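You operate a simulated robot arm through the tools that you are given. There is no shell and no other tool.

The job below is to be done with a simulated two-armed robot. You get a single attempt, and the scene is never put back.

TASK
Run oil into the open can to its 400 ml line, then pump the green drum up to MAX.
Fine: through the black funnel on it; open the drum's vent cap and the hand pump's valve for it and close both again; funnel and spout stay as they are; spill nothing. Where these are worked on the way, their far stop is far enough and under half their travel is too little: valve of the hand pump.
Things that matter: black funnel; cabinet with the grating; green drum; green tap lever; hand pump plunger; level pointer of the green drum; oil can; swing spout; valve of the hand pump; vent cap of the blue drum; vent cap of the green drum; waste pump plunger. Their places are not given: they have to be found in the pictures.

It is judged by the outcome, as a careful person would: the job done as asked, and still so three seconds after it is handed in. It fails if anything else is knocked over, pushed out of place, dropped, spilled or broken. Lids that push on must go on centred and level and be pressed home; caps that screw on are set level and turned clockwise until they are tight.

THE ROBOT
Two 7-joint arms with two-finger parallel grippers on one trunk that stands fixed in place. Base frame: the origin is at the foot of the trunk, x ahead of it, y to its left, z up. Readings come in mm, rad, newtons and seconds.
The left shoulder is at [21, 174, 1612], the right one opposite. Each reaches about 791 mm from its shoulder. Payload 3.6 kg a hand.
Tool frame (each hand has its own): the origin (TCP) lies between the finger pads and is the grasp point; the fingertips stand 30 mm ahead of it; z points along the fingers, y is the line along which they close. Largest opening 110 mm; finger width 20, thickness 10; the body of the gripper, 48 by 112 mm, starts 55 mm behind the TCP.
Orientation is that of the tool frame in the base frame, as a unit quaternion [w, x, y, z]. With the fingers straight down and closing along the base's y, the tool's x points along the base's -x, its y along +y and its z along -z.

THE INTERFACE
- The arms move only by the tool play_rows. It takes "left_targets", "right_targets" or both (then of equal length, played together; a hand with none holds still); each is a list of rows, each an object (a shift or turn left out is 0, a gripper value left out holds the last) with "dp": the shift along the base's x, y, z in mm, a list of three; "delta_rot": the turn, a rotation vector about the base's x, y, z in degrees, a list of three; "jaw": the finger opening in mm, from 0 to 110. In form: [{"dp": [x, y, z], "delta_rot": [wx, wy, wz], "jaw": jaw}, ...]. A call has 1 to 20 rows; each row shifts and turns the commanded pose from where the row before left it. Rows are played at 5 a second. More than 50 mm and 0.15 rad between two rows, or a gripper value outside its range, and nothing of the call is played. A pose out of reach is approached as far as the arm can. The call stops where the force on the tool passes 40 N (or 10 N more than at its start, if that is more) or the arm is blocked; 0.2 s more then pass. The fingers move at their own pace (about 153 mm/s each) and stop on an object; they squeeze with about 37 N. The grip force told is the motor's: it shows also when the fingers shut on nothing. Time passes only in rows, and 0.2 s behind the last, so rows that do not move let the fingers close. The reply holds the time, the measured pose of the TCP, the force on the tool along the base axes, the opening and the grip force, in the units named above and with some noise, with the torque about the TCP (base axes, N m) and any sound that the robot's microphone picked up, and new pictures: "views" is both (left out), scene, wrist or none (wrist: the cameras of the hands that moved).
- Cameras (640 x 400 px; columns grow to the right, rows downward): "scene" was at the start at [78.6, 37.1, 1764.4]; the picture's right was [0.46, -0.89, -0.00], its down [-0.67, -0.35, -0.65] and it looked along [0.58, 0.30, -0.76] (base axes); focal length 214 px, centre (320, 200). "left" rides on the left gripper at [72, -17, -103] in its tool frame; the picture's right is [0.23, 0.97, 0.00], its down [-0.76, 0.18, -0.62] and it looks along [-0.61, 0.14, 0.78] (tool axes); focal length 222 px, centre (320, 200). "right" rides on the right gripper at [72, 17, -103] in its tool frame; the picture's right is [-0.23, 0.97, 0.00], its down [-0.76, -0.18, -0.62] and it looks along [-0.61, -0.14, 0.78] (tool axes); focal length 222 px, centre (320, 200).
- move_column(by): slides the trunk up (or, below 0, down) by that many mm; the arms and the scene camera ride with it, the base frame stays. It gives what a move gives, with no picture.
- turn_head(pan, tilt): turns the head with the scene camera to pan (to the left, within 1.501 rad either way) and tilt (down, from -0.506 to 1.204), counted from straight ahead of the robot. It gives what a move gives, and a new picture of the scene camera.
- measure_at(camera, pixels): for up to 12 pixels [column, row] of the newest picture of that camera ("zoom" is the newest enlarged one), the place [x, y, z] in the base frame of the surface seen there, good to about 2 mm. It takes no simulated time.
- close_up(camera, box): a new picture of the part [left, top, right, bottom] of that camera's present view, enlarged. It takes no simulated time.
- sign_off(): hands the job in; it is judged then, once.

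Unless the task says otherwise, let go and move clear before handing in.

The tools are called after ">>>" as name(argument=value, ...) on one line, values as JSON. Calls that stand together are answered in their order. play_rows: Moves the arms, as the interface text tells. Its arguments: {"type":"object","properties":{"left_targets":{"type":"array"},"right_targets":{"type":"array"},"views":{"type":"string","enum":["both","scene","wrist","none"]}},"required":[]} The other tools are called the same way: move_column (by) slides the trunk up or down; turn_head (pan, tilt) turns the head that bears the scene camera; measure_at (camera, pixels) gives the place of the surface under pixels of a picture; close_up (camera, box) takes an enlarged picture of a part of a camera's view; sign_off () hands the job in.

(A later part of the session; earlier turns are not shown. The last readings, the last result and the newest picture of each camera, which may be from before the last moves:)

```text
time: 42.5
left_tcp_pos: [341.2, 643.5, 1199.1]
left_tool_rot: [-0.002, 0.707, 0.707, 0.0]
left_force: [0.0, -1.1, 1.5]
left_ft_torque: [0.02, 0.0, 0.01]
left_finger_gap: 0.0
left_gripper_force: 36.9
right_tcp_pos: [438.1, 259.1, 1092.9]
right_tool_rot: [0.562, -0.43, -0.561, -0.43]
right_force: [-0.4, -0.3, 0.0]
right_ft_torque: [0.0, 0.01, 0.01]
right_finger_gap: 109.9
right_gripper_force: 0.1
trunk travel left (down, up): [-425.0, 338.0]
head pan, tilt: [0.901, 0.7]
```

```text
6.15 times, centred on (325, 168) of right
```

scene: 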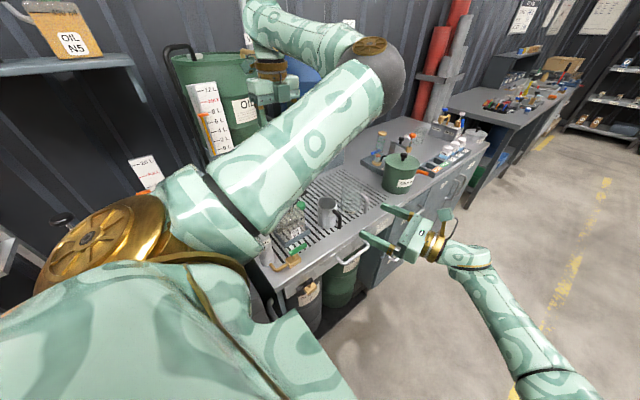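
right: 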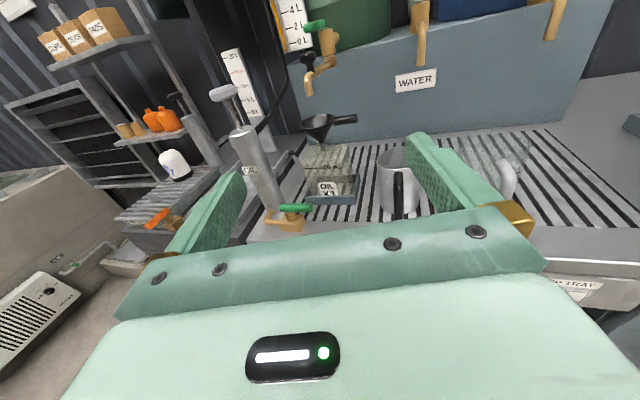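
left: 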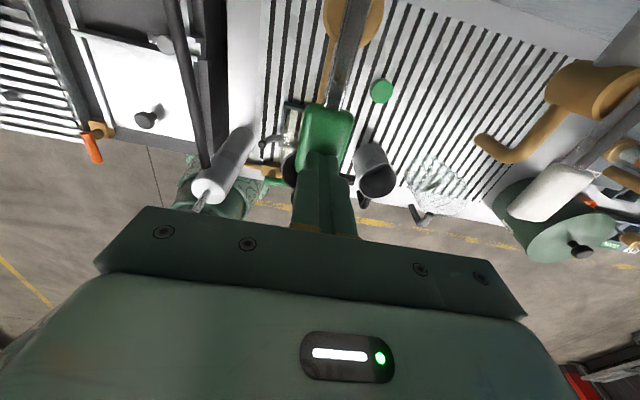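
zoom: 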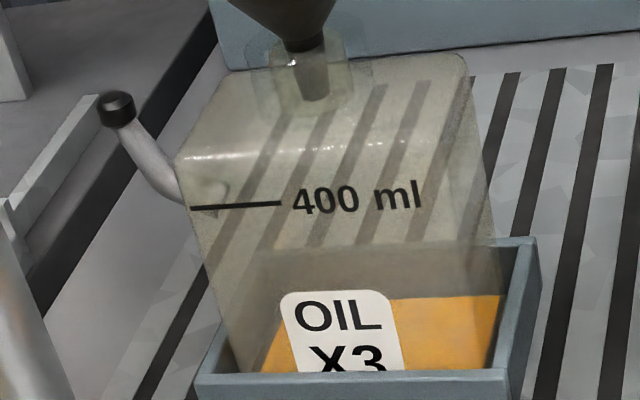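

Oil surface shows now, rear edge at zoom row 297. I'll measure the line and the surface heights.

>>> measure_at(camera="zoom", pixels=[[235, 206], [270, 204], [440, 340], [450, 310], [400, 384], [230, 155], [300, 350], [470, 300], [400, 195], [440, 230]])

```text
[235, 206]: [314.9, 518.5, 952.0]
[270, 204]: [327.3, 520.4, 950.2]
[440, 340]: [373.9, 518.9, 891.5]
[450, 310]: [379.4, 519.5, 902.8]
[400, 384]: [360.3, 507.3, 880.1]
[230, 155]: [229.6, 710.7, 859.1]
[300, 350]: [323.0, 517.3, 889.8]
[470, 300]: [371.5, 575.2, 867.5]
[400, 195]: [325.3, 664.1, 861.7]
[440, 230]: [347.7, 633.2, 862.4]
```

The 400 ml line is at z≈951 and the can floor at ≈864, with only a few mm of oil in it yet. I'll pour for 3 s more at the same lever setting.

>>> play_rows(left_targets=[{"dp": [0, 0, -8]}, {}, {}, {}, {}, {}, {}, {}, {}, {}, {}, {}, {}, {}, {}, {"dp": [0, 0, 8]}], views="none")

>>> close_up(camera="right", box=[295, 80, 355, 200])

>>> close_up(camera="right", box=[300, 135, 350, 200])

```text
time: 45.9
left_tcp_pos: [340.5, 644.2, 1199.0]
left_tool_rot: [-0.002, 0.707, 0.707, 0.0]
left_force: [-1.0, -0.1, 0.6]
left_ft_torque: [0.0, 0.02, 0.0]
left_finger_gap: 0.0
left_gripper_force: 37.3
right_tcp_pos: [439.0, 260.1, 1093.8]
right_tool_rot: [0.563, -0.43, -0.56, -0.43]
right_force: [0.3, 0.1, -0.6]
right_ft_torque: [-0.03, -0.03, 0.02]
right_finger_gap: 110.2
right_gripper_force: 0.0
trunk travel left (down, up): [-425.0, 338.0]
head pan, tilt: [0.901, 0.7]
```

```text
3.33 times, centred on (325, 140) of right
```

zoom: 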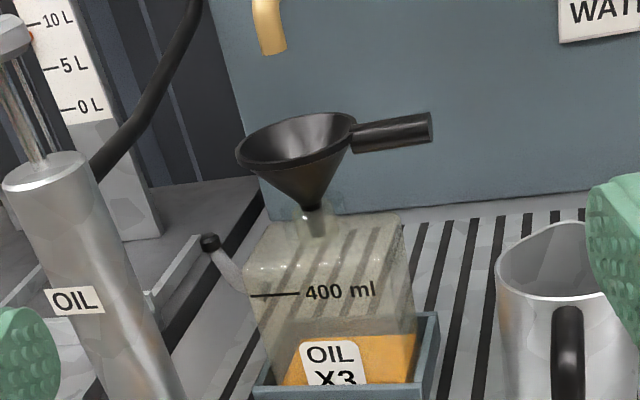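

```text
6.15 times, centred on (325, 168) of right
```

zoom: 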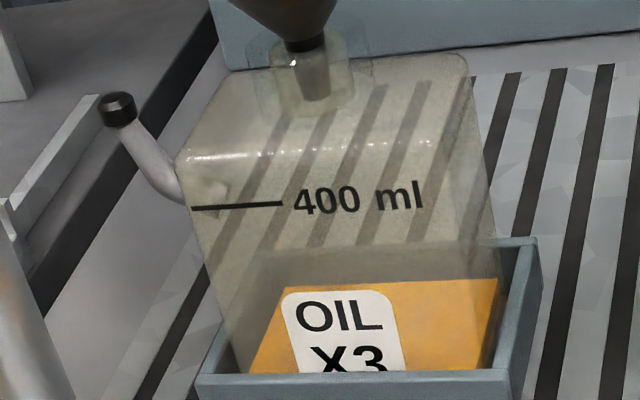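

Level rose about 8 mm in 3 s (roughly 12 ml/s). Time only passes in rows, so I'll press a bit deeper and check funnel and level while it runs.

>>> play_rows(left_targets=[{"dp": [0, 0, -8]}, {"dp": [0, 0, -5]}, {}, {}, {}, {}, {}, {}, {}, {}], views="none")

>>> close_up(camera="right", box=[295, 80, 355, 200])

>>> close_up(camera="right", box=[300, 135, 350, 200])

```text
time: 48.1
left_tcp_pos: [340.5, 642.8, 1185.3]
left_tool_rot: [-0.003, 0.707, 0.707, 0.0]
left_force: [-0.4, -0.1, 2.2]
left_ft_torque: [0.01, -0.02, -0.04]
left_finger_gap: 0.0
left_gripper_force: 36.7
right_tcp_pos: [438.9, 259.6, 1092.8]
right_tool_rot: [0.562, -0.43, -0.561, -0.43]
right_force: [-0.8, -0.7, -0.1]
right_ft_torque: [0.0, 0.0, -0.02]
right_finger_gap: 110.1
right_gripper_force: 0.1
trunk travel left (down, up): [-425.0, 338.0]
head pan, tilt: [0.901, 0.7]
```

```text
3.33 times, centred on (325, 140) of right
```

zoom: 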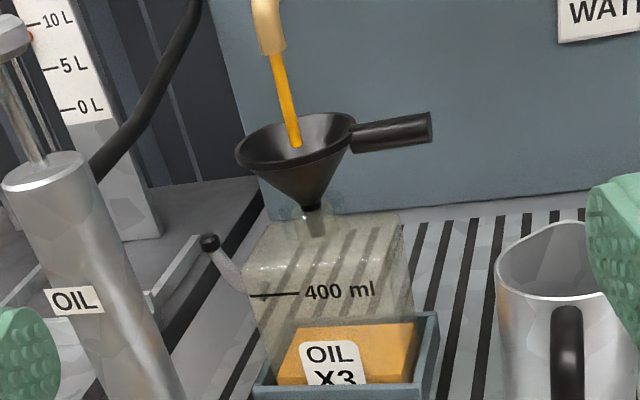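

```text
6.15 times, centred on (325, 168) of right
```

zoom: 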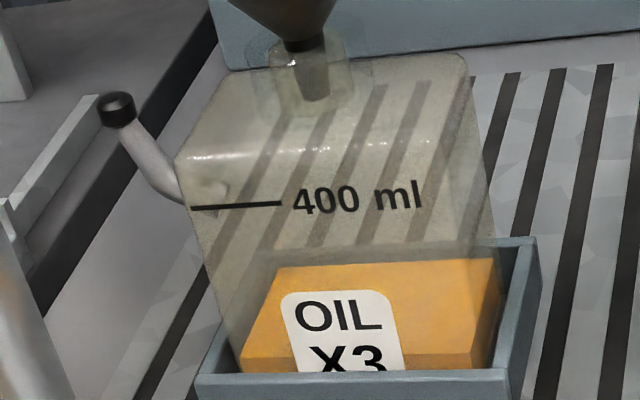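

The funnel copes and the front oil edge is at row ≈354 (z≈885), rising about 4.5 mm/s. Holding 4 s more.

>>> play_rows(left_targets=[{}, {}, {}, {}, {}, {}, {}, {}, {}, {}, {}, {}, {}, {}, {}, {}, {}, {}, {}, {}], views="none")

>>> close_up(camera="right", box=[295, 80, 355, 200])

>>> close_up(camera="right", box=[300, 135, 350, 200])

```text
time: 52.3
left_tcp_pos: [339.9, 643.2, 1185.5]
left_tool_rot: [-0.002, 0.707, 0.707, 0.0]
left_force: [0.5, 0.8, 1.6]
left_ft_torque: [0.04, 0.0, 0.03]
left_finger_gap: 0.0
left_gripper_force: 36.5
right_tcp_pos: [438.1, 259.3, 1093.7]
right_tool_rot: [0.562, -0.43, -0.56, -0.43]
right_force: [0.5, 0.2, 0.0]
right_ft_torque: [0.0, -0.02, -0.02]
right_finger_gap: 110.2
right_gripper_force: 0.1
trunk travel left (down, up): [-425.0, 338.0]
head pan, tilt: [0.901, 0.7]
```

```text
3.33 times, centred on (325, 140) of right
```

zoom: 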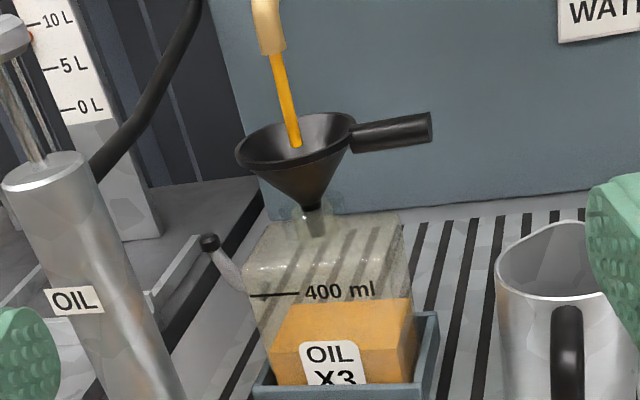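

```text
6.15 times, centred on (325, 168) of right
```

zoom: 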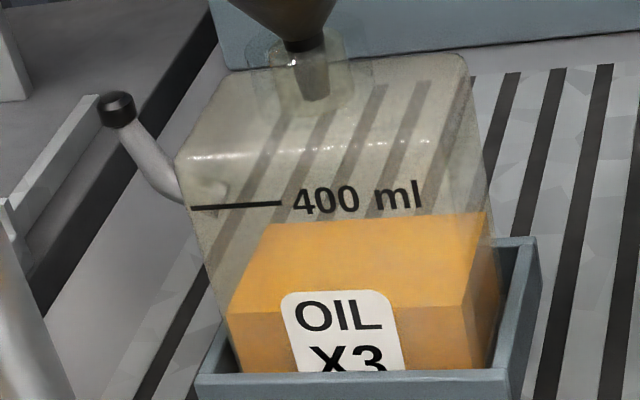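

Front edge at row ≈314 versus the line at 206, rising ~11 rows/s. Holding another 4 s.

>>> play_rows(left_targets=[{}, {}, {}, {}, {}, {}, {}, {}, {}, {}, {}, {}, {}, {}, {}, {}, {}, {}, {}, {}], views="none")

>>> close_up(camera="right", box=[295, 80, 355, 200])

>>> close_up(camera="right", box=[300, 135, 350, 200])

```text
time: 56.5
left_tcp_pos: [340.4, 642.2, 1185.9]
left_tool_rot: [-0.002, 0.707, 0.707, 0.0]
left_force: [0.5, 0.2, 2.0]
left_ft_torque: [0.0, -0.01, -0.01]
left_finger_gap: 0.0
left_gripper_force: 36.8
right_tcp_pos: [437.7, 260.7, 1091.9]
right_tool_rot: [0.562, -0.43, -0.561, -0.43]
right_force: [0.4, -0.5, 0.2]
right_ft_torque: [0.01, 0.01, 0.0]
right_finger_gap: 110.1
right_gripper_force: 0.1
trunk travel left (down, up): [-425.0, 338.0]
head pan, tilt: [0.901, 0.7]
```

```text
3.33 times, centred on (325, 140) of right
```

zoom: 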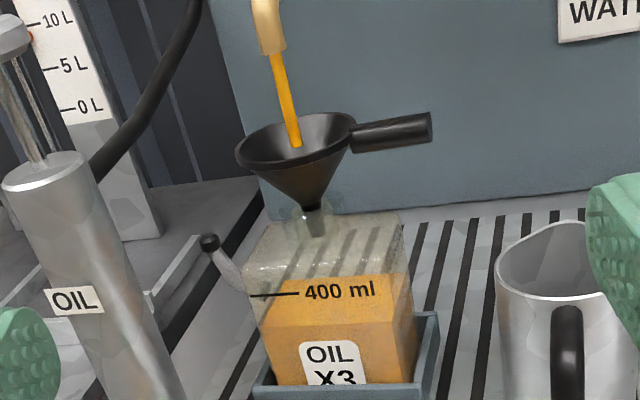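

```text
6.15 times, centred on (325, 168) of right
```

zoom: 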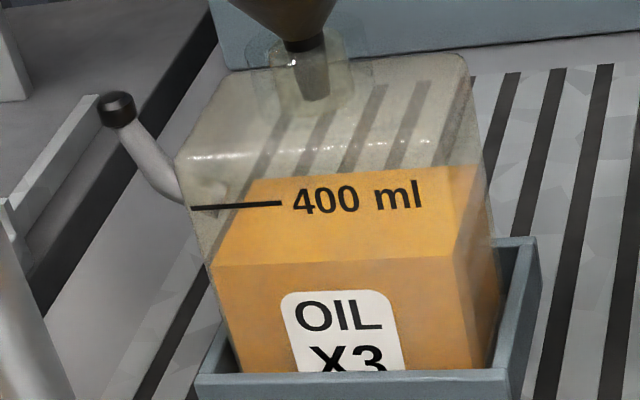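

Front edge at row ≈266; about 60 rows remain (~5 s). Holding 3.4 s then checking.

>>> play_rows(left_targets=[{}, {}, {}, {}, {}, {}, {}, {}, {}, {}, {}, {}, {}, {}, {}, {}], views="none")

>>> close_up(camera="right", box=[300, 135, 350, 200])

```text
time: 59.9
left_tcp_pos: [340.7, 642.4, 1184.4]
left_tool_rot: [-0.002, 0.707, 0.707, 0.0]
left_force: [1.0, -0.4, 2.9]
left_ft_torque: [0.02, 0.01, -0.01]
left_finger_gap: 0.0
left_gripper_force: 37.0
right_tcp_pos: [438.3, 259.7, 1093.2]
right_tool_rot: [0.561, -0.43, -0.561, -0.43]
right_force: [-0.1, -0.4, -0.1]
right_ft_torque: [0.0, -0.01, -0.02]
right_finger_gap: 110.0
right_gripper_force: 0.1
trunk travel left (down, up): [-425.0, 338.0]
head pan, tilt: [0.901, 0.7]
```

```text
6.15 times, centred on (325, 168) of right
```

zoom: 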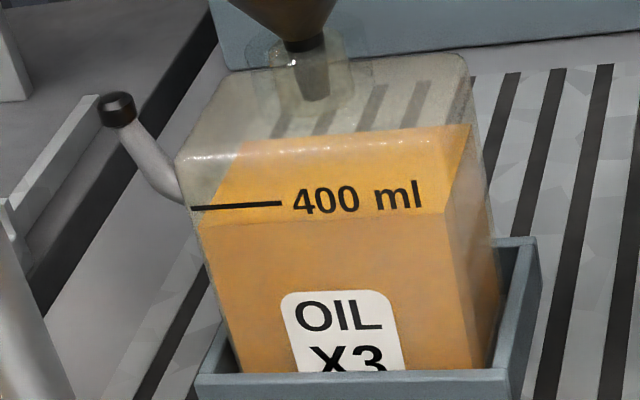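

The oil edge is nearly there; zooming in on the line's left end to read the gap.

>>> close_up(camera="right", box=[300, 160, 326, 180])

>>> close_up(camera="right", box=[305, 160, 345, 185])

```text
16.00 times, centred on (313, 170) of right
```

zoom: 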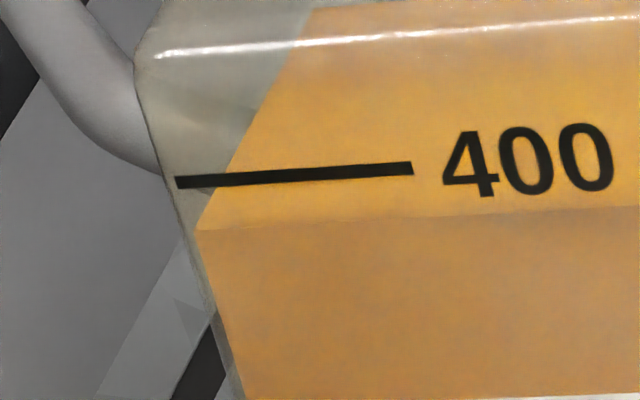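

```text
16.00 times, centred on (325, 172) of right
```

zoom: 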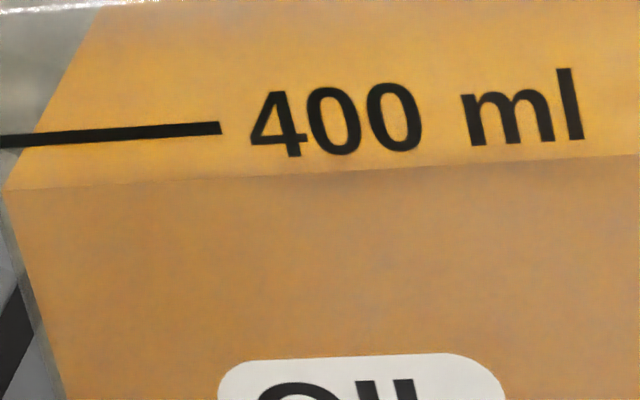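

Edge is about 52 px (16×) below the line, ~1.8 s of flow left. Holding 1.2 s more, then reading again.

>>> play_rows(left_targets=[{}, {}, {}, {}, {}], views="none")

>>> close_up(camera="right", box=[300, 160, 326, 180])

```text
time: 61.1
left_tcp_pos: [341.2, 642.4, 1185.5]
left_tool_rot: [-0.003, 0.707, 0.707, 0.0]
left_force: [0.0, -0.2, 2.0]
left_ft_torque: [-0.02, -0.03, 0.0]
left_finger_gap: 0.0
left_gripper_force: 36.9
right_tcp_pos: [438.5, 260.5, 1093.0]
right_tool_rot: [0.562, -0.43, -0.561, -0.43]
right_force: [0.1, 0.5, 0.6]
right_ft_torque: [-0.01, 0.03, 0.01]
right_finger_gap: 109.9
right_gripper_force: 0.1
trunk travel left (down, up): [-425.0, 338.0]
head pan, tilt: [0.901, 0.7]
```

```text
16.00 times, centred on (313, 170) of right
```

zoom: 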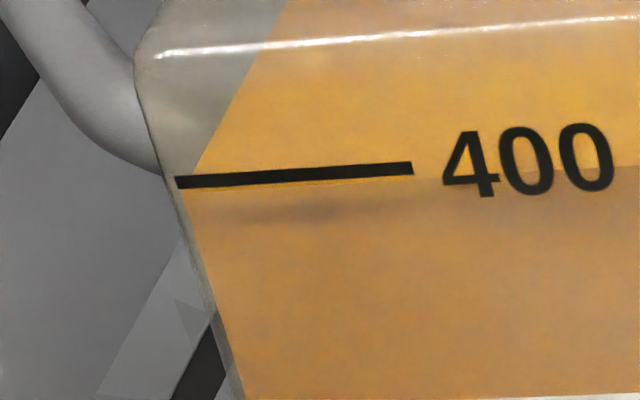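

The edge is just under the line (~9 px at 16×). One more 0.2 s hold and then release.

>>> play_rows(left_targets=[{}, {"dp": [0, 0, 13]}, {"dp": [0, 0, 15]}, {}], views="none")

>>> close_up(camera="right", box=[300, 160, 326, 180])

>>> close_up(camera="right", box=[250, 0, 410, 200])

```text
time: 62.1
left_tcp_pos: [342.1, 643.3, 1211.8]
left_tool_rot: [-0.003, 0.707, 0.707, 0.0]
left_force: [-0.8, -1.1, 0.5]
left_ft_torque: [0.0, -0.01, 0.0]
left_finger_gap: 0.0
left_gripper_force: 37.2
right_tcp_pos: [438.1, 259.8, 1092.2]
right_tool_rot: [0.562, -0.429, -0.561, -0.429]
right_force: [0.4, -0.5, -0.4]
right_ft_torque: [0.01, -0.02, -0.01]
right_finger_gap: 110.0
right_gripper_force: 0.1
trunk travel left (down, up): [-425.0, 338.0]
head pan, tilt: [0.901, 0.7]
```

```text
16.00 times, centred on (313, 170) of right
```

zoom: 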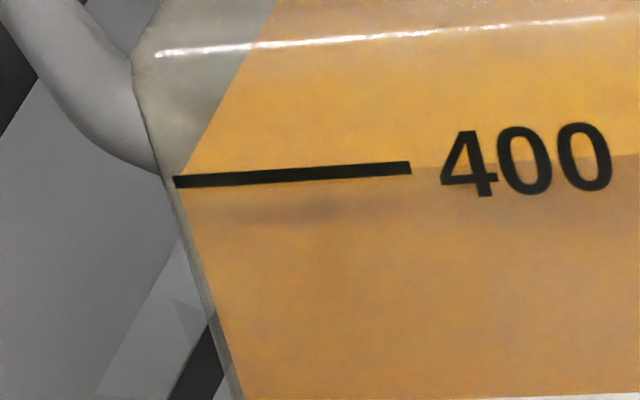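

```text
2.00 times, centred on (330, 100) of right
```

zoom: 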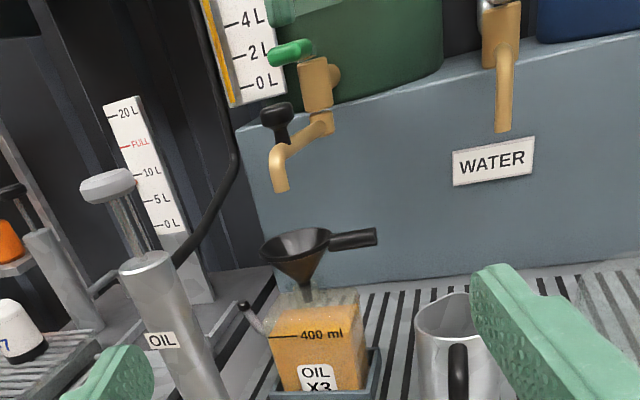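

The edge now coincides with the line from this raised view. To rule out parallax I'll lower the right camera about 110 mm and re-read, with the left hand clear of the lever.

>>> play_rows(right_targets=[{"dp": [0, 0, -40]}, {"dp": [0, 0, -40]}, {"dp": [0, 0, -40]}], views="wrist")

>>> close_up(camera="right", box=[290, 80, 350, 125])

```text
time: 62.9
left_tcp_pos: [342.0, 644.0, 1211.1]
left_tool_rot: [-0.002, 0.706, 0.708, 0.0]
left_force: [-0.4, -0.1, -0.3]
left_ft_torque: [0.01, 0.01, 0.0]
left_finger_gap: 0.1
left_gripper_force: 37.2
right_tcp_pos: [427.4, 243.8, 1029.1]
right_tool_rot: [0.561, -0.43, -0.561, -0.43]
right_force: [0.1, -0.6, 0.4]
right_ft_torque: [0.0, 0.0, -0.03]
right_finger_gap: 109.9
right_gripper_force: 0.1
right hand out of reach, approached as far as the arm can: row 1, 2, 3
trunk travel left (down, up): [-425.0, 338.0]
head pan, tilt: [0.901, 0.7]
```

right: 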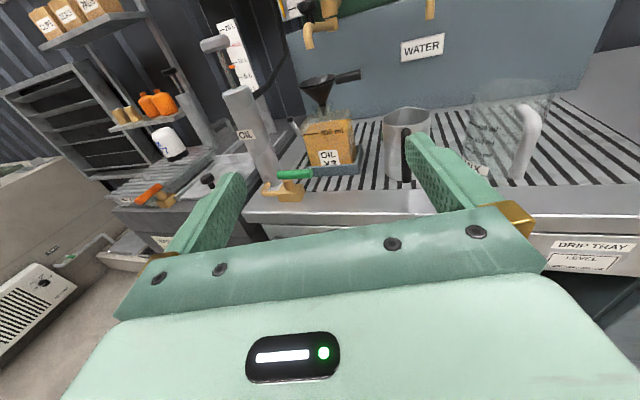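

```text
8.89 times, centred on (320, 102) of right
```

zoom: 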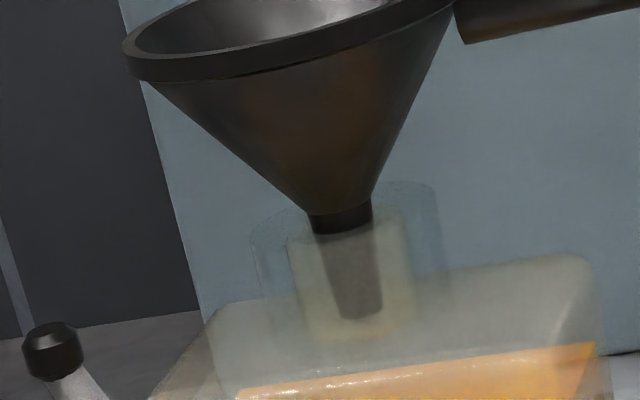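

>>> close_up(camera="right", box=[300, 112, 360, 150])

>>> close_up(camera="right", box=[298, 118, 328, 138])

```text
10.53 times, centred on (330, 131) of right
```

zoom: 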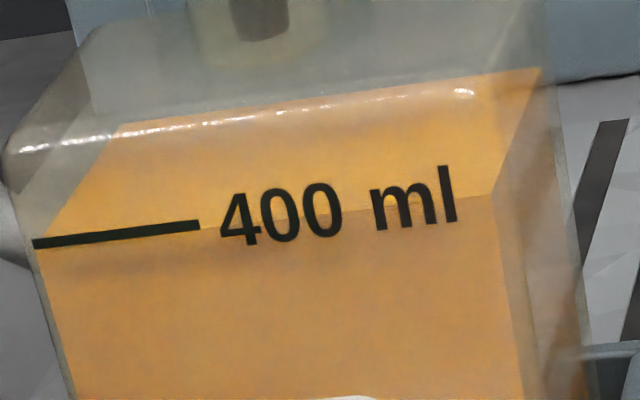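

```text
16.00 times, centred on (313, 128) of right
```

zoom: 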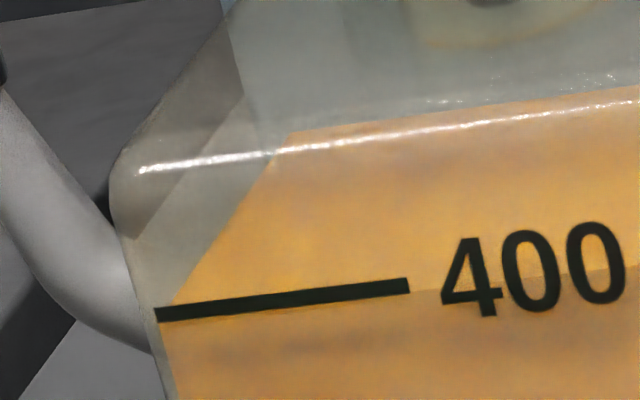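

From the lower angle the edge still meets the line (within ~1 mm), so the can is at 400 ml. Now the pump: I'll inspect the valve (295,180) and pump from this view.

>>> close_up(camera="right", box=[240, 140, 340, 215])

>>> measure_at(camera="right", pixels=[[280, 175], [296, 173], [310, 173], [285, 184], [284, 192], [270, 190], [295, 192], [268, 184], [215, 44], [228, 70], [240, 90], [246, 135]])

>>> close_up(camera="right", box=[190, 20, 310, 110])

>>> close_up(camera="scene", box=[260, 225, 340, 285])

```text
5.33 times, centred on (290, 178) of right
```

zoom: 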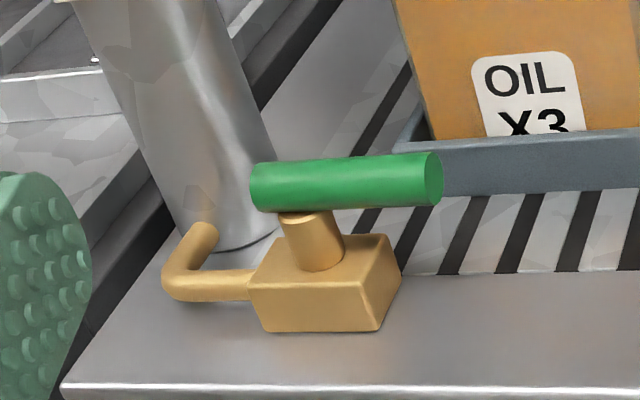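

```text
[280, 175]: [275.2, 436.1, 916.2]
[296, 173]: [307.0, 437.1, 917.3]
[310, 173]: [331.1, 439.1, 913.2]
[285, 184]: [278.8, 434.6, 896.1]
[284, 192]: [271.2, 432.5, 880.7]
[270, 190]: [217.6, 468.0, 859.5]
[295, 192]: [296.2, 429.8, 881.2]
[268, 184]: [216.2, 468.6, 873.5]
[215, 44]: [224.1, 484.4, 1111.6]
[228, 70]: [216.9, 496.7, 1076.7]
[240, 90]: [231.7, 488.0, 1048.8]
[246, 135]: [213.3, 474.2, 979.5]
```

```text
4.44 times, centred on (250, 65) of right
```

zoom: 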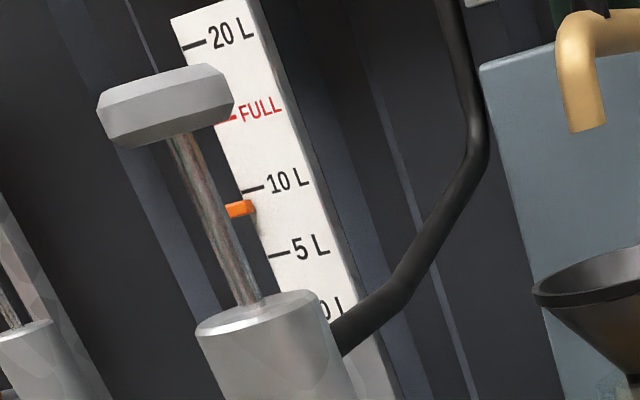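

```text
6.67 times, centred on (300, 255) of scene
```

zoom: 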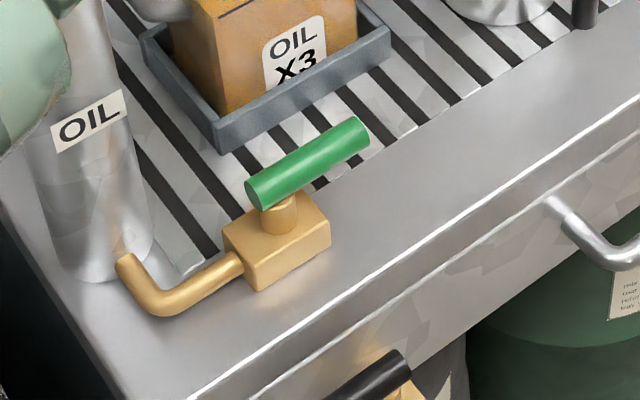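

The valve has a vertical post near (281,441) with a green bar along x out to ≈(335,440,915); the plunger knob sits at about (216,500,1112). I'll pull the left hand back, move the right hand clear, and turn the left hand's yaw so its camera is on the robot's side.

>>> play_rows(left_targets=[{"dp": [0, -40, 25]}, {"dp": [0, -45, 20]}, {"dp": [0, -45, 0]}, {"dp": [0, -45, 0], "delta_rot": [0, 0, 8]}, {"dp": [0, -30, 0], "delta_rot": [0, 0, 8]}, {"delta_rot": [0, 0, 8]}, {"delta_rot": [0, 0, 8]}, {"delta_rot": [0, 0, 8]}, {"delta_rot": [0, 0, 8]}, {"delta_rot": [0, 0, 8]}, {"delta_rot": [0, 0, 8]}, {"delta_rot": [0, 0, 8]}, {"delta_rot": [0, 0, 8]}, {"delta_rot": [0, 0, 2]}], right_targets=[{"dp": [10, -10, 30]}, {"dp": [10, -10, 30]}, {"dp": [10, -10, 30]}, {"dp": [10, -10, 30]}, {}, {}, {}, {}, {}, {}, {}, {}, {}, {}])

```text
time: 65.9
left_tcp_pos: [340.4, 439.8, 1258.5]
left_tool_rot: [-0.002, 0.069, 0.998, -0.002]
left_force: [0.4, -0.5, -0.3]
left_ft_torque: [-0.02, 0.03, -0.03]
left_finger_gap: 0.0
left_gripper_force: 37.0
right_tcp_pos: [469.7, 200.6, 1150.1]
right_tool_rot: [0.562, -0.43, -0.561, -0.43]
right_force: [-0.7, 0.4, 0.4]
right_ft_torque: [0.0, 0.01, -0.03]
right_finger_gap: 110.0
right_gripper_force: 0.1
trunk travel left (down, up): [-425.0, 338.0]
head pan, tilt: [0.901, 0.7]
```

scene: 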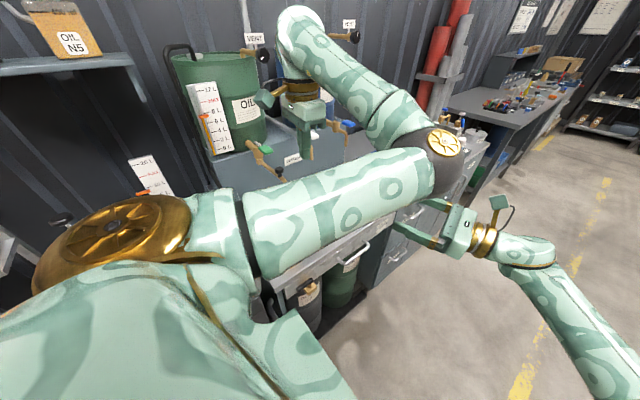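
right: 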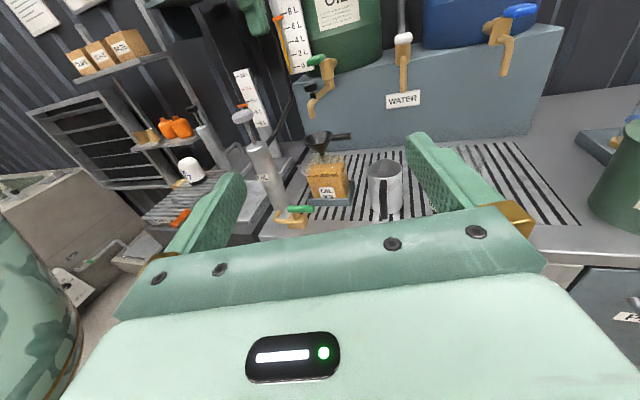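
left: 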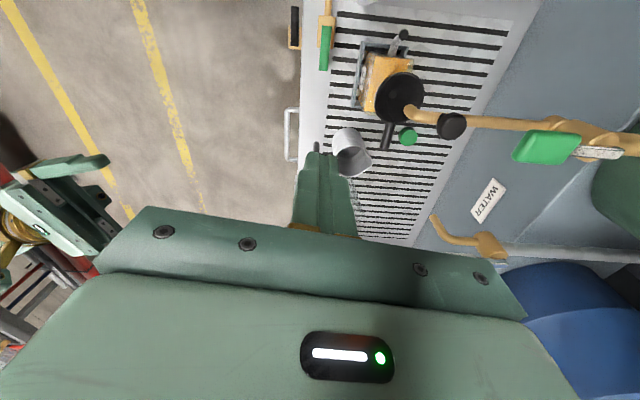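

The left hand is now at yaw −X; the right hand should be farther from the left elbow. I'll move it outward and finish the left yaw.

>>> play_rows(left_targets=[{}, {}, {"delta_rot": [0, 0, 8]}, {"delta_rot": [0, 0, 8]}, {"delta_rot": [0, 0, 8]}, {"delta_rot": [0, 0, 8]}, {"delta_rot": [0, 0, 8]}, {"delta_rot": [0, 0, 8]}, {"delta_rot": [0, 0, 8]}, {"delta_rot": [0, 0, 8]}, {"delta_rot": [0, 0, 8]}, {"delta_rot": [0, 0, 8]}, {"delta_rot": [0, 0, 2]}], right_targets=[{"dp": [40, -20, 0]}, {"dp": [40, -20, 0]}, {"dp": [30, -20, -10]}, {"dp": [0, -20, -10]}, {}, {}, {}, {}, {}, {}, {}, {}, {}])

```text
time: 68.7
left_tcp_pos: [341.0, 439.3, 1259.4]
left_tool_rot: [-0.001, -0.603, 0.798, -0.003]
left_force: [-0.5, 0.2, -0.7]
left_ft_torque: [0.01, -0.02, 0.0]
left_finger_gap: 0.0
left_gripper_force: 37.4
right_tcp_pos: [544.3, 111.1, 1146.4]
right_tool_rot: [0.562, -0.43, -0.561, -0.43]
right_force: [0.2, 0.0, -0.4]
right_ft_torque: [0.02, 0.01, 0.0]
right_finger_gap: 110.0
right_gripper_force: 0.1
right hand out of reach, approached as far as the arm can: row 2, 3
trunk travel left (down, up): [-425.0, 338.0]
head pan, tilt: [0.901, 0.7]
```

scene: 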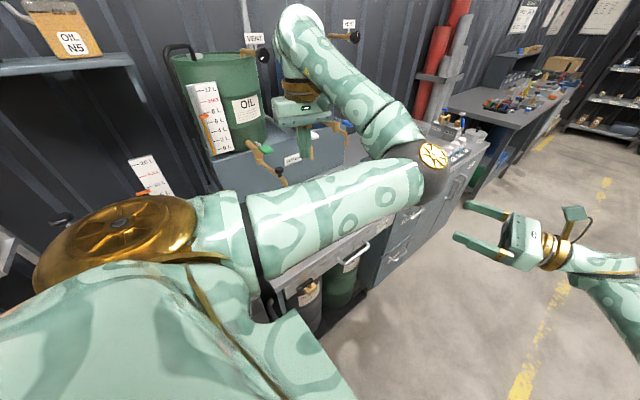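
right: 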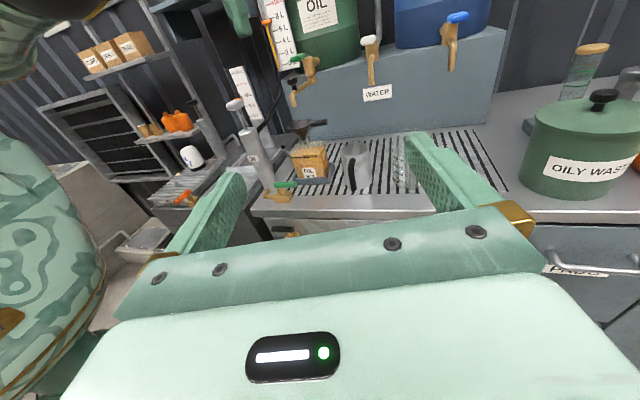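
left: 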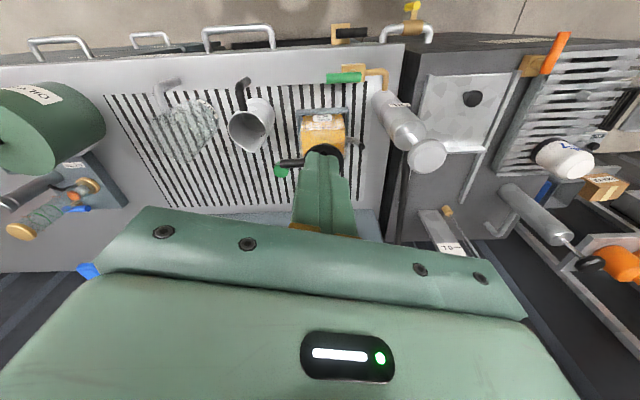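

Yaw needs 16° more; then I'll lower in front of the valve lever in stages, watching the elbow.

>>> play_rows(left_targets=[{"delta_rot": [0, 0, 8]}, {"delta_rot": [0, 0, 8]}, {"dp": [-5, -12, -40]}, {"dp": [-5, -12, -40]}, {"dp": [-5, -12, -40]}, {"dp": [0, 0, -40]}])

>>> close_up(camera="left", box=[240, 60, 440, 200])

```text
time: 70.1
left_tcp_pos: [324.3, 402.0, 1097.0]
left_tool_rot: [0.0, -0.707, 0.708, -0.002]
left_force: [-0.2, 0.4, 0.2]
left_ft_torque: [-0.01, -0.01, 0.0]
left_finger_gap: 0.0
left_gripper_force: 37.1
right_tcp_pos: [543.0, 111.8, 1146.3]
right_tool_rot: [0.562, -0.431, -0.56, -0.43]
right_force: [0.3, 0.4, 0.5]
right_ft_torque: [0.01, 0.01, 0.0]
right_finger_gap: 109.7
right_gripper_force: 0.0
trunk travel left (down, up): [-425.0, 338.0]
head pan, tilt: [0.901, 0.7]
```

scene: 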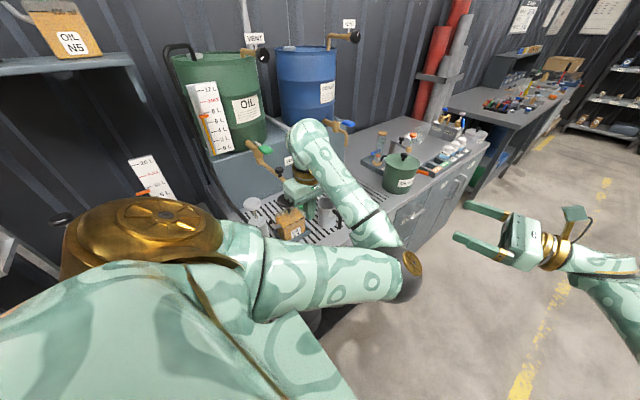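
left: 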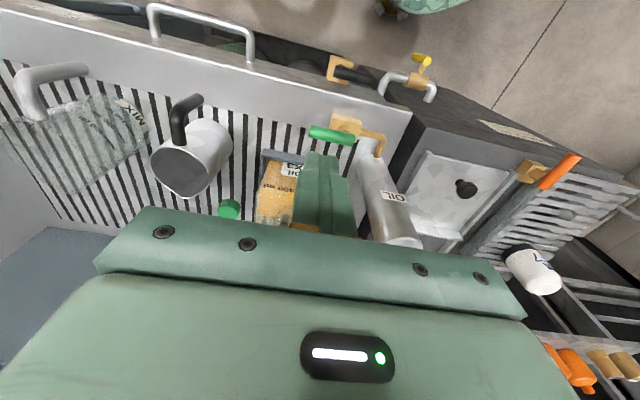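

```text
2.86 times, centred on (340, 130) of left
```

zoom: 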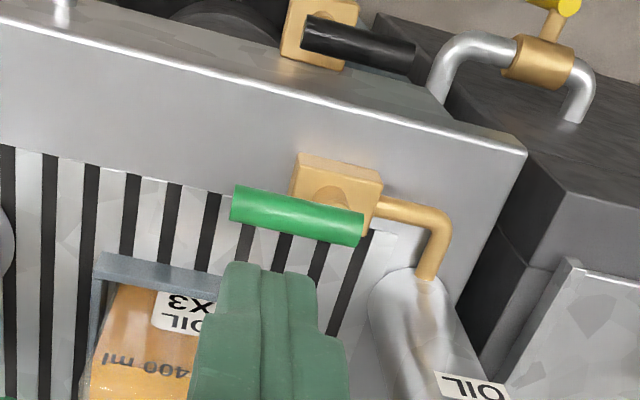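

The lever and its post are clear in the zoom (300,215). There is a black waste valve just in front of the bench (360,45 in the zoom), so I'll measure it before descending.

>>> measure_at(camera="zoom", pixels=[[315, 35], [360, 45], [405, 55], [330, 15], [300, 215], [240, 205], [355, 230], [340, 185], [200, 90], [480, 140], [470, 45], [545, 60]])

```text
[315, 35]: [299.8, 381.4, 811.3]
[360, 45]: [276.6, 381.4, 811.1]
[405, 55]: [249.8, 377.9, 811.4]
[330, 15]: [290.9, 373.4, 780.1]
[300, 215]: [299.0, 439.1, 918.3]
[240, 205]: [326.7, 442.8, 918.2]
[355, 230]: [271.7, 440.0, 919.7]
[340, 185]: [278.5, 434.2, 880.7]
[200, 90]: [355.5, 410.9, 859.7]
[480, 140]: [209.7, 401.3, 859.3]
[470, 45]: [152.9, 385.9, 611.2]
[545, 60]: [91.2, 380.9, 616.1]
```

The waste valve is well below (z≈811). I'll lower to z≈933 in front of the lever's free end.

>>> play_rows(left_targets=[{"dp": [-1, 2, -45]}, {"dp": [-1, 2, -45]}, {"dp": [-1, 0, -45]}, {"dp": [-1, 0, -29]}])

>>> close_up(camera="left", box=[240, 60, 440, 200])

>>> close_up(camera="right", box=[220, 80, 400, 220])

```text
time: 71.1
left_tcp_pos: [320.2, 406.0, 932.9]
left_tool_rot: [0.0, 0.707, -0.707, 0.004]
left_force: [-0.6, -0.3, 0.7]
left_ft_torque: [-0.02, -0.01, 0.0]
left_finger_gap: 0.0
left_gripper_force: 37.0
right_tcp_pos: [543.7, 110.7, 1147.0]
right_tool_rot: [0.562, -0.431, -0.56, -0.43]
right_force: [0.0, -0.3, -0.5]
right_ft_torque: [0.02, 0.0, -0.04]
right_finger_gap: 109.8
right_gripper_force: 0.1
trunk travel left (down, up): [-425.0, 338.0]
head pan, tilt: [0.901, 0.7]
```

scene: 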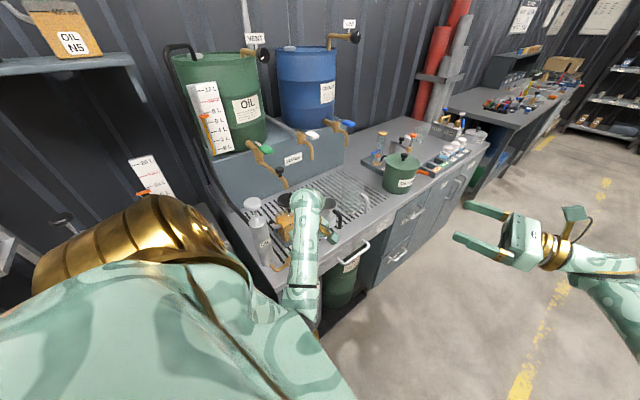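
left: 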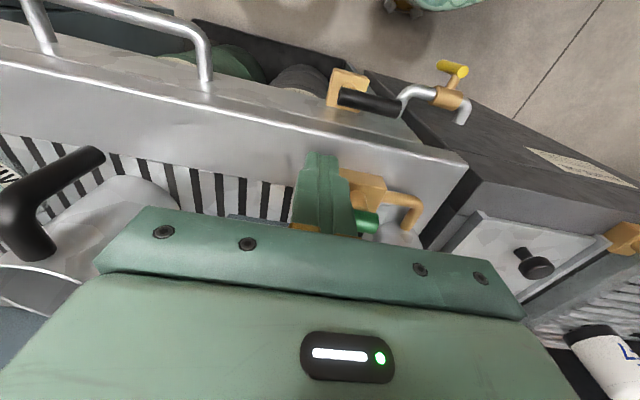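

```text
2.86 times, centred on (340, 130) of left
```

zoom: 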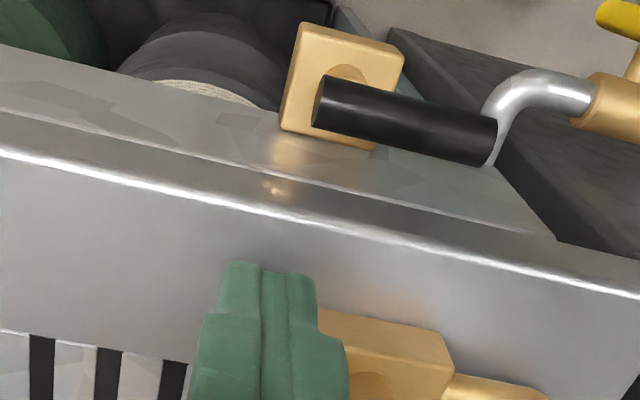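

```text
2.86 times, centred on (310, 150) of right
```

zoom: 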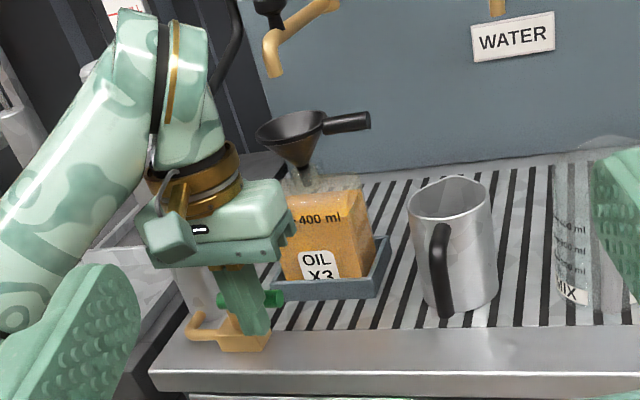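

The closed fingertips are just in front of the lever's free end. Pushing gently toward +y to test.

>>> play_rows(left_targets=[{"dp": [0, 12, 0]}, {"dp": [0, 6, 0]}, {"dp": [0, 4, 0]}, {"dp": [0, 4, 0]}, {"dp": [0, 4, 0]}], views="none")

>>> close_up(camera="right", box=[260, 150, 340, 220])

```text
time: 72.3
left_tcp_pos: [322.6, 437.5, 934.5]
left_tool_rot: [0.0, -0.707, 0.708, -0.003]
left_force: [0.6, -1.3, 0.4]
left_ft_torque: [-0.05, -0.02, 0.02]
left_finger_gap: 0.0
left_gripper_force: 37.4
right_tcp_pos: [543.8, 110.0, 1145.5]
right_tool_rot: [0.562, -0.43, -0.561, -0.43]
right_force: [0.1, 0.1, 0.0]
right_ft_torque: [0.06, 0.0, 0.0]
right_finger_gap: 110.1
right_gripper_force: 0.1
trunk travel left (down, up): [-425.0, 338.0]
head pan, tilt: [0.901, 0.7]
```

```text
5.71 times, centred on (300, 185) of right
```

zoom: 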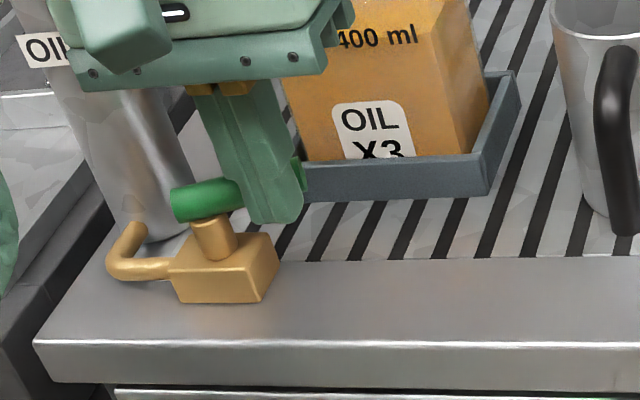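

The lever turned easily (13 mm at ~1 N), so +y is its opening way. I'll open the jaw so the left finger does the pushing (keeping the body off the pump) and sweep the lever round.

>>> play_rows(left_targets=[{"dp": [20, 0, 0], "jaw": 40}, {}, {"dp": [0, 8, 0]}, {"dp": [-2, 11, 0]}], views="wrist")

>>> close_up(camera="right", box=[260, 130, 350, 220])

>>> close_up(camera="left", box=[260, 80, 460, 220])

```text
time: 73.3
left_tcp_pos: [339.3, 457.6, 933.0]
left_tool_rot: [0.0, -0.707, 0.707, -0.002]
left_force: [0.4, -0.4, -0.6]
left_ft_torque: [-0.01, -0.01, 0.01]
left_finger_gap: 39.9
left_gripper_force: 0.0
right_tcp_pos: [543.3, 111.4, 1145.2]
right_tool_rot: [0.563, -0.429, -0.561, -0.429]
right_force: [-0.9, 0.0, -0.4]
right_ft_torque: [-0.02, -0.01, 0.02]
right_finger_gap: 109.8
right_gripper_force: 0.1
trunk travel left (down, up): [-425.0, 338.0]
head pan, tilt: [0.901, 0.7]
```

left: 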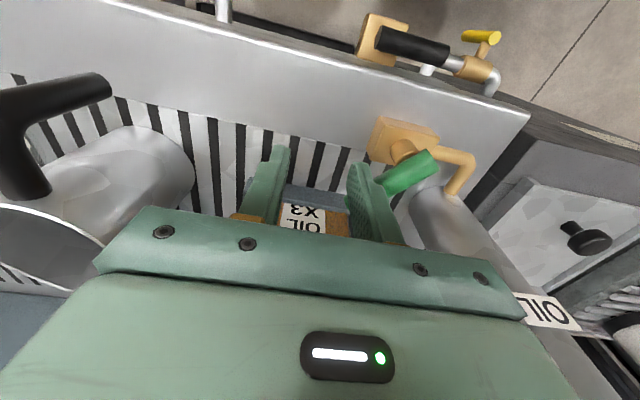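

```text
4.44 times, centred on (305, 175) of right
```

zoom: 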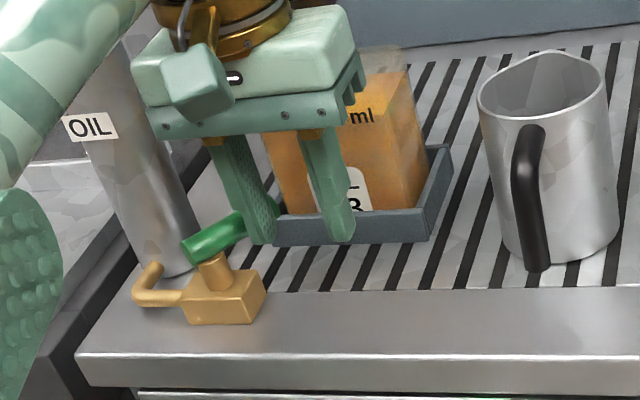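

```text
2.86 times, centred on (360, 150) of left
```

zoom: 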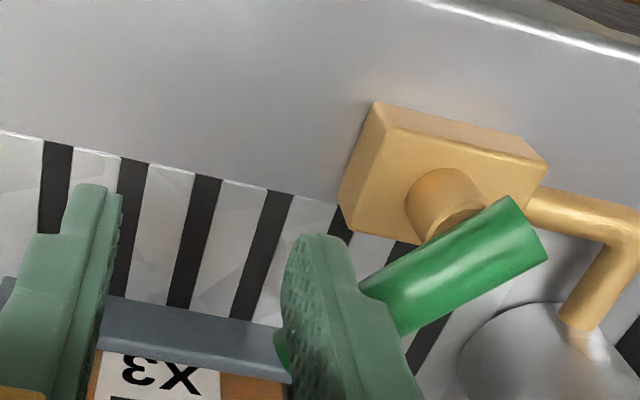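

The lever is at about 45° now. Continuing the sweep toward its far stop.

>>> play_rows(left_targets=[{"dp": [-3, 6, 0]}, {"dp": [-4, 5, 0]}, {"dp": [-5, 3, 0]}, {"dp": [-5, 1, 0]}], views="wrist")

>>> close_up(camera="left", box=[260, 80, 460, 220])

>>> close_up(camera="right", box=[260, 130, 350, 220])

```text
time: 74.3
left_tcp_pos: [322.7, 471.0, 934.6]
left_tool_rot: [0.0, 0.708, -0.707, 0.002]
left_force: [-0.5, 0.4, 0.7]
left_ft_torque: [0.01, 0.0, -0.01]
left_finger_gap: 39.8
left_gripper_force: 0.0
right_tcp_pos: [543.0, 110.5, 1145.7]
right_tool_rot: [0.562, -0.43, -0.56, -0.43]
right_force: [-0.2, 0.1, 1.1]
right_ft_torque: [0.02, 0.01, 0.0]
right_finger_gap: 109.6
right_gripper_force: 0.2
trunk travel left (down, up): [-425.0, 338.0]
head pan, tilt: [0.901, 0.7]
```

left: 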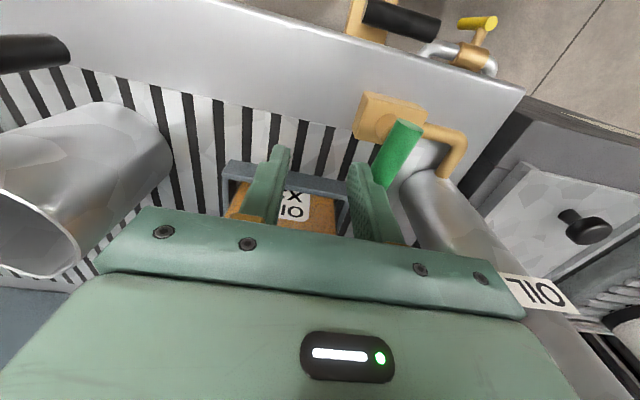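

```text
2.86 times, centred on (360, 150) of left
```

zoom: 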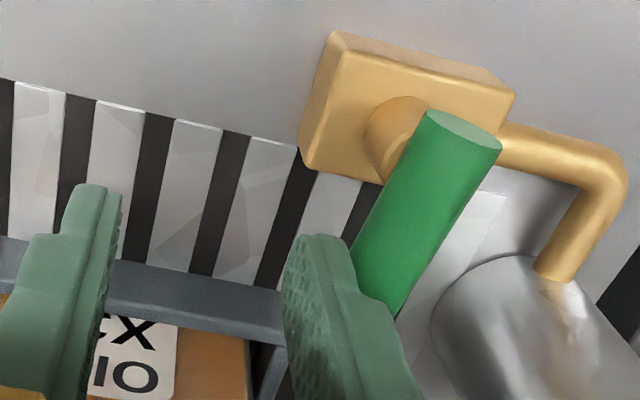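

```text
4.44 times, centred on (305, 175) of right
```

zoom: 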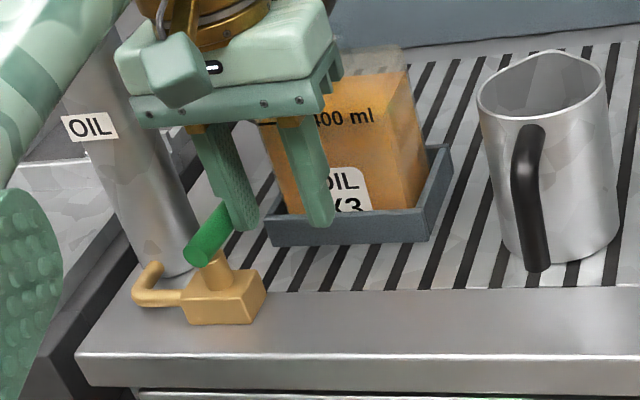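

Lever near 80° and still free; pushing −x in small steps until it meets its stop.

>>> play_rows(left_targets=[{"dp": [-4, 0, 0]}, {"dp": [-3, 0, 0]}, {"dp": [-3, -1, 0]}], views="wrist")

>>> close_up(camera="left", box=[260, 80, 460, 220])

```text
time: 75.1
left_tcp_pos: [315.3, 469.7, 934.4]
left_tool_rot: [0.001, -0.705, 0.709, -0.003]
left_force: [15.3, 12.0, 2.5]
left_ft_torque: [0.27, -0.29, -0.26]
left_finger_gap: 32.5
left_gripper_force: 0.0
right_tcp_pos: [544.5, 112.6, 1145.4]
right_tool_rot: [0.561, -0.431, -0.56, -0.43]
right_force: [0.7, -0.3, -0.2]
right_ft_torque: [0.0, 0.01, -0.01]
right_finger_gap: 109.8
right_gripper_force: 0.1
trunk travel left (down, up): [-425.0, 338.0]
head pan, tilt: [0.901, 0.7]
```

left: 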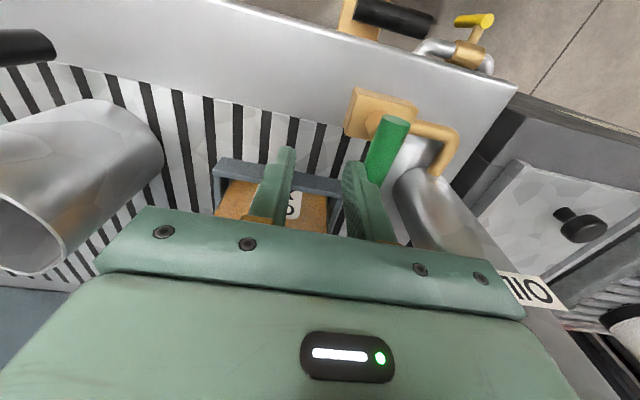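

```text
2.86 times, centred on (360, 150) of left
```

zoom: 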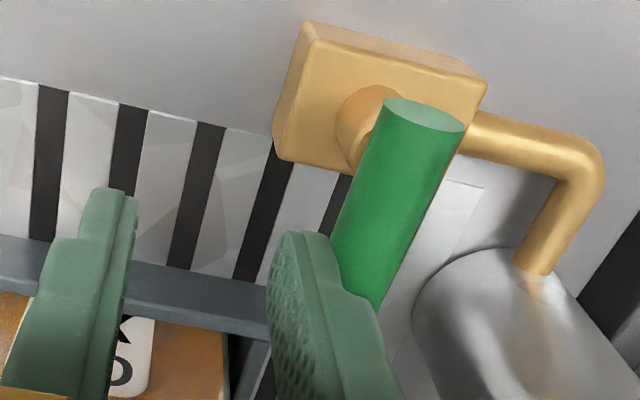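

Force rose to 15 N and the jaw got pushed in: the valve is at its far stop (lever along +y). I'll back off and go up above the pump plunger.

>>> play_rows(left_targets=[{"dp": [12, 0, 0]}, {"dp": [0, -30, 10]}, {"dp": [0, -30, 40]}, {"dp": [-10, 0, 45]}, {"dp": [-20, 0, 45]}, {"dp": [-20, 0, 45]}, {"dp": [-20, 10, 45], "jaw": 90}, {"dp": [-20, 25, 30]}])

>>> close_up(camera="left", box=[220, 60, 460, 220])

```text
refused: row 7 steps farther than a row can; nothing moved
```

```text
2.50 times, centred on (340, 140) of left
```

zoom: 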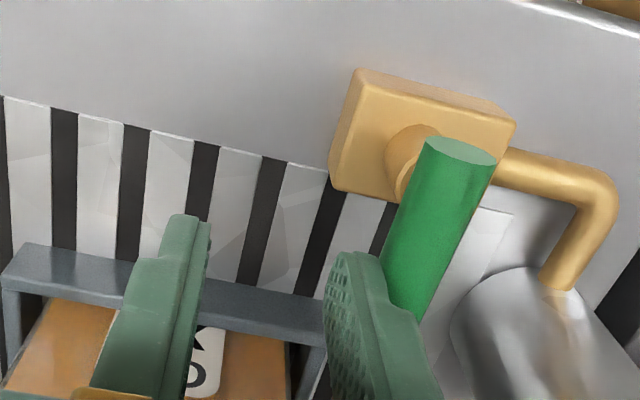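

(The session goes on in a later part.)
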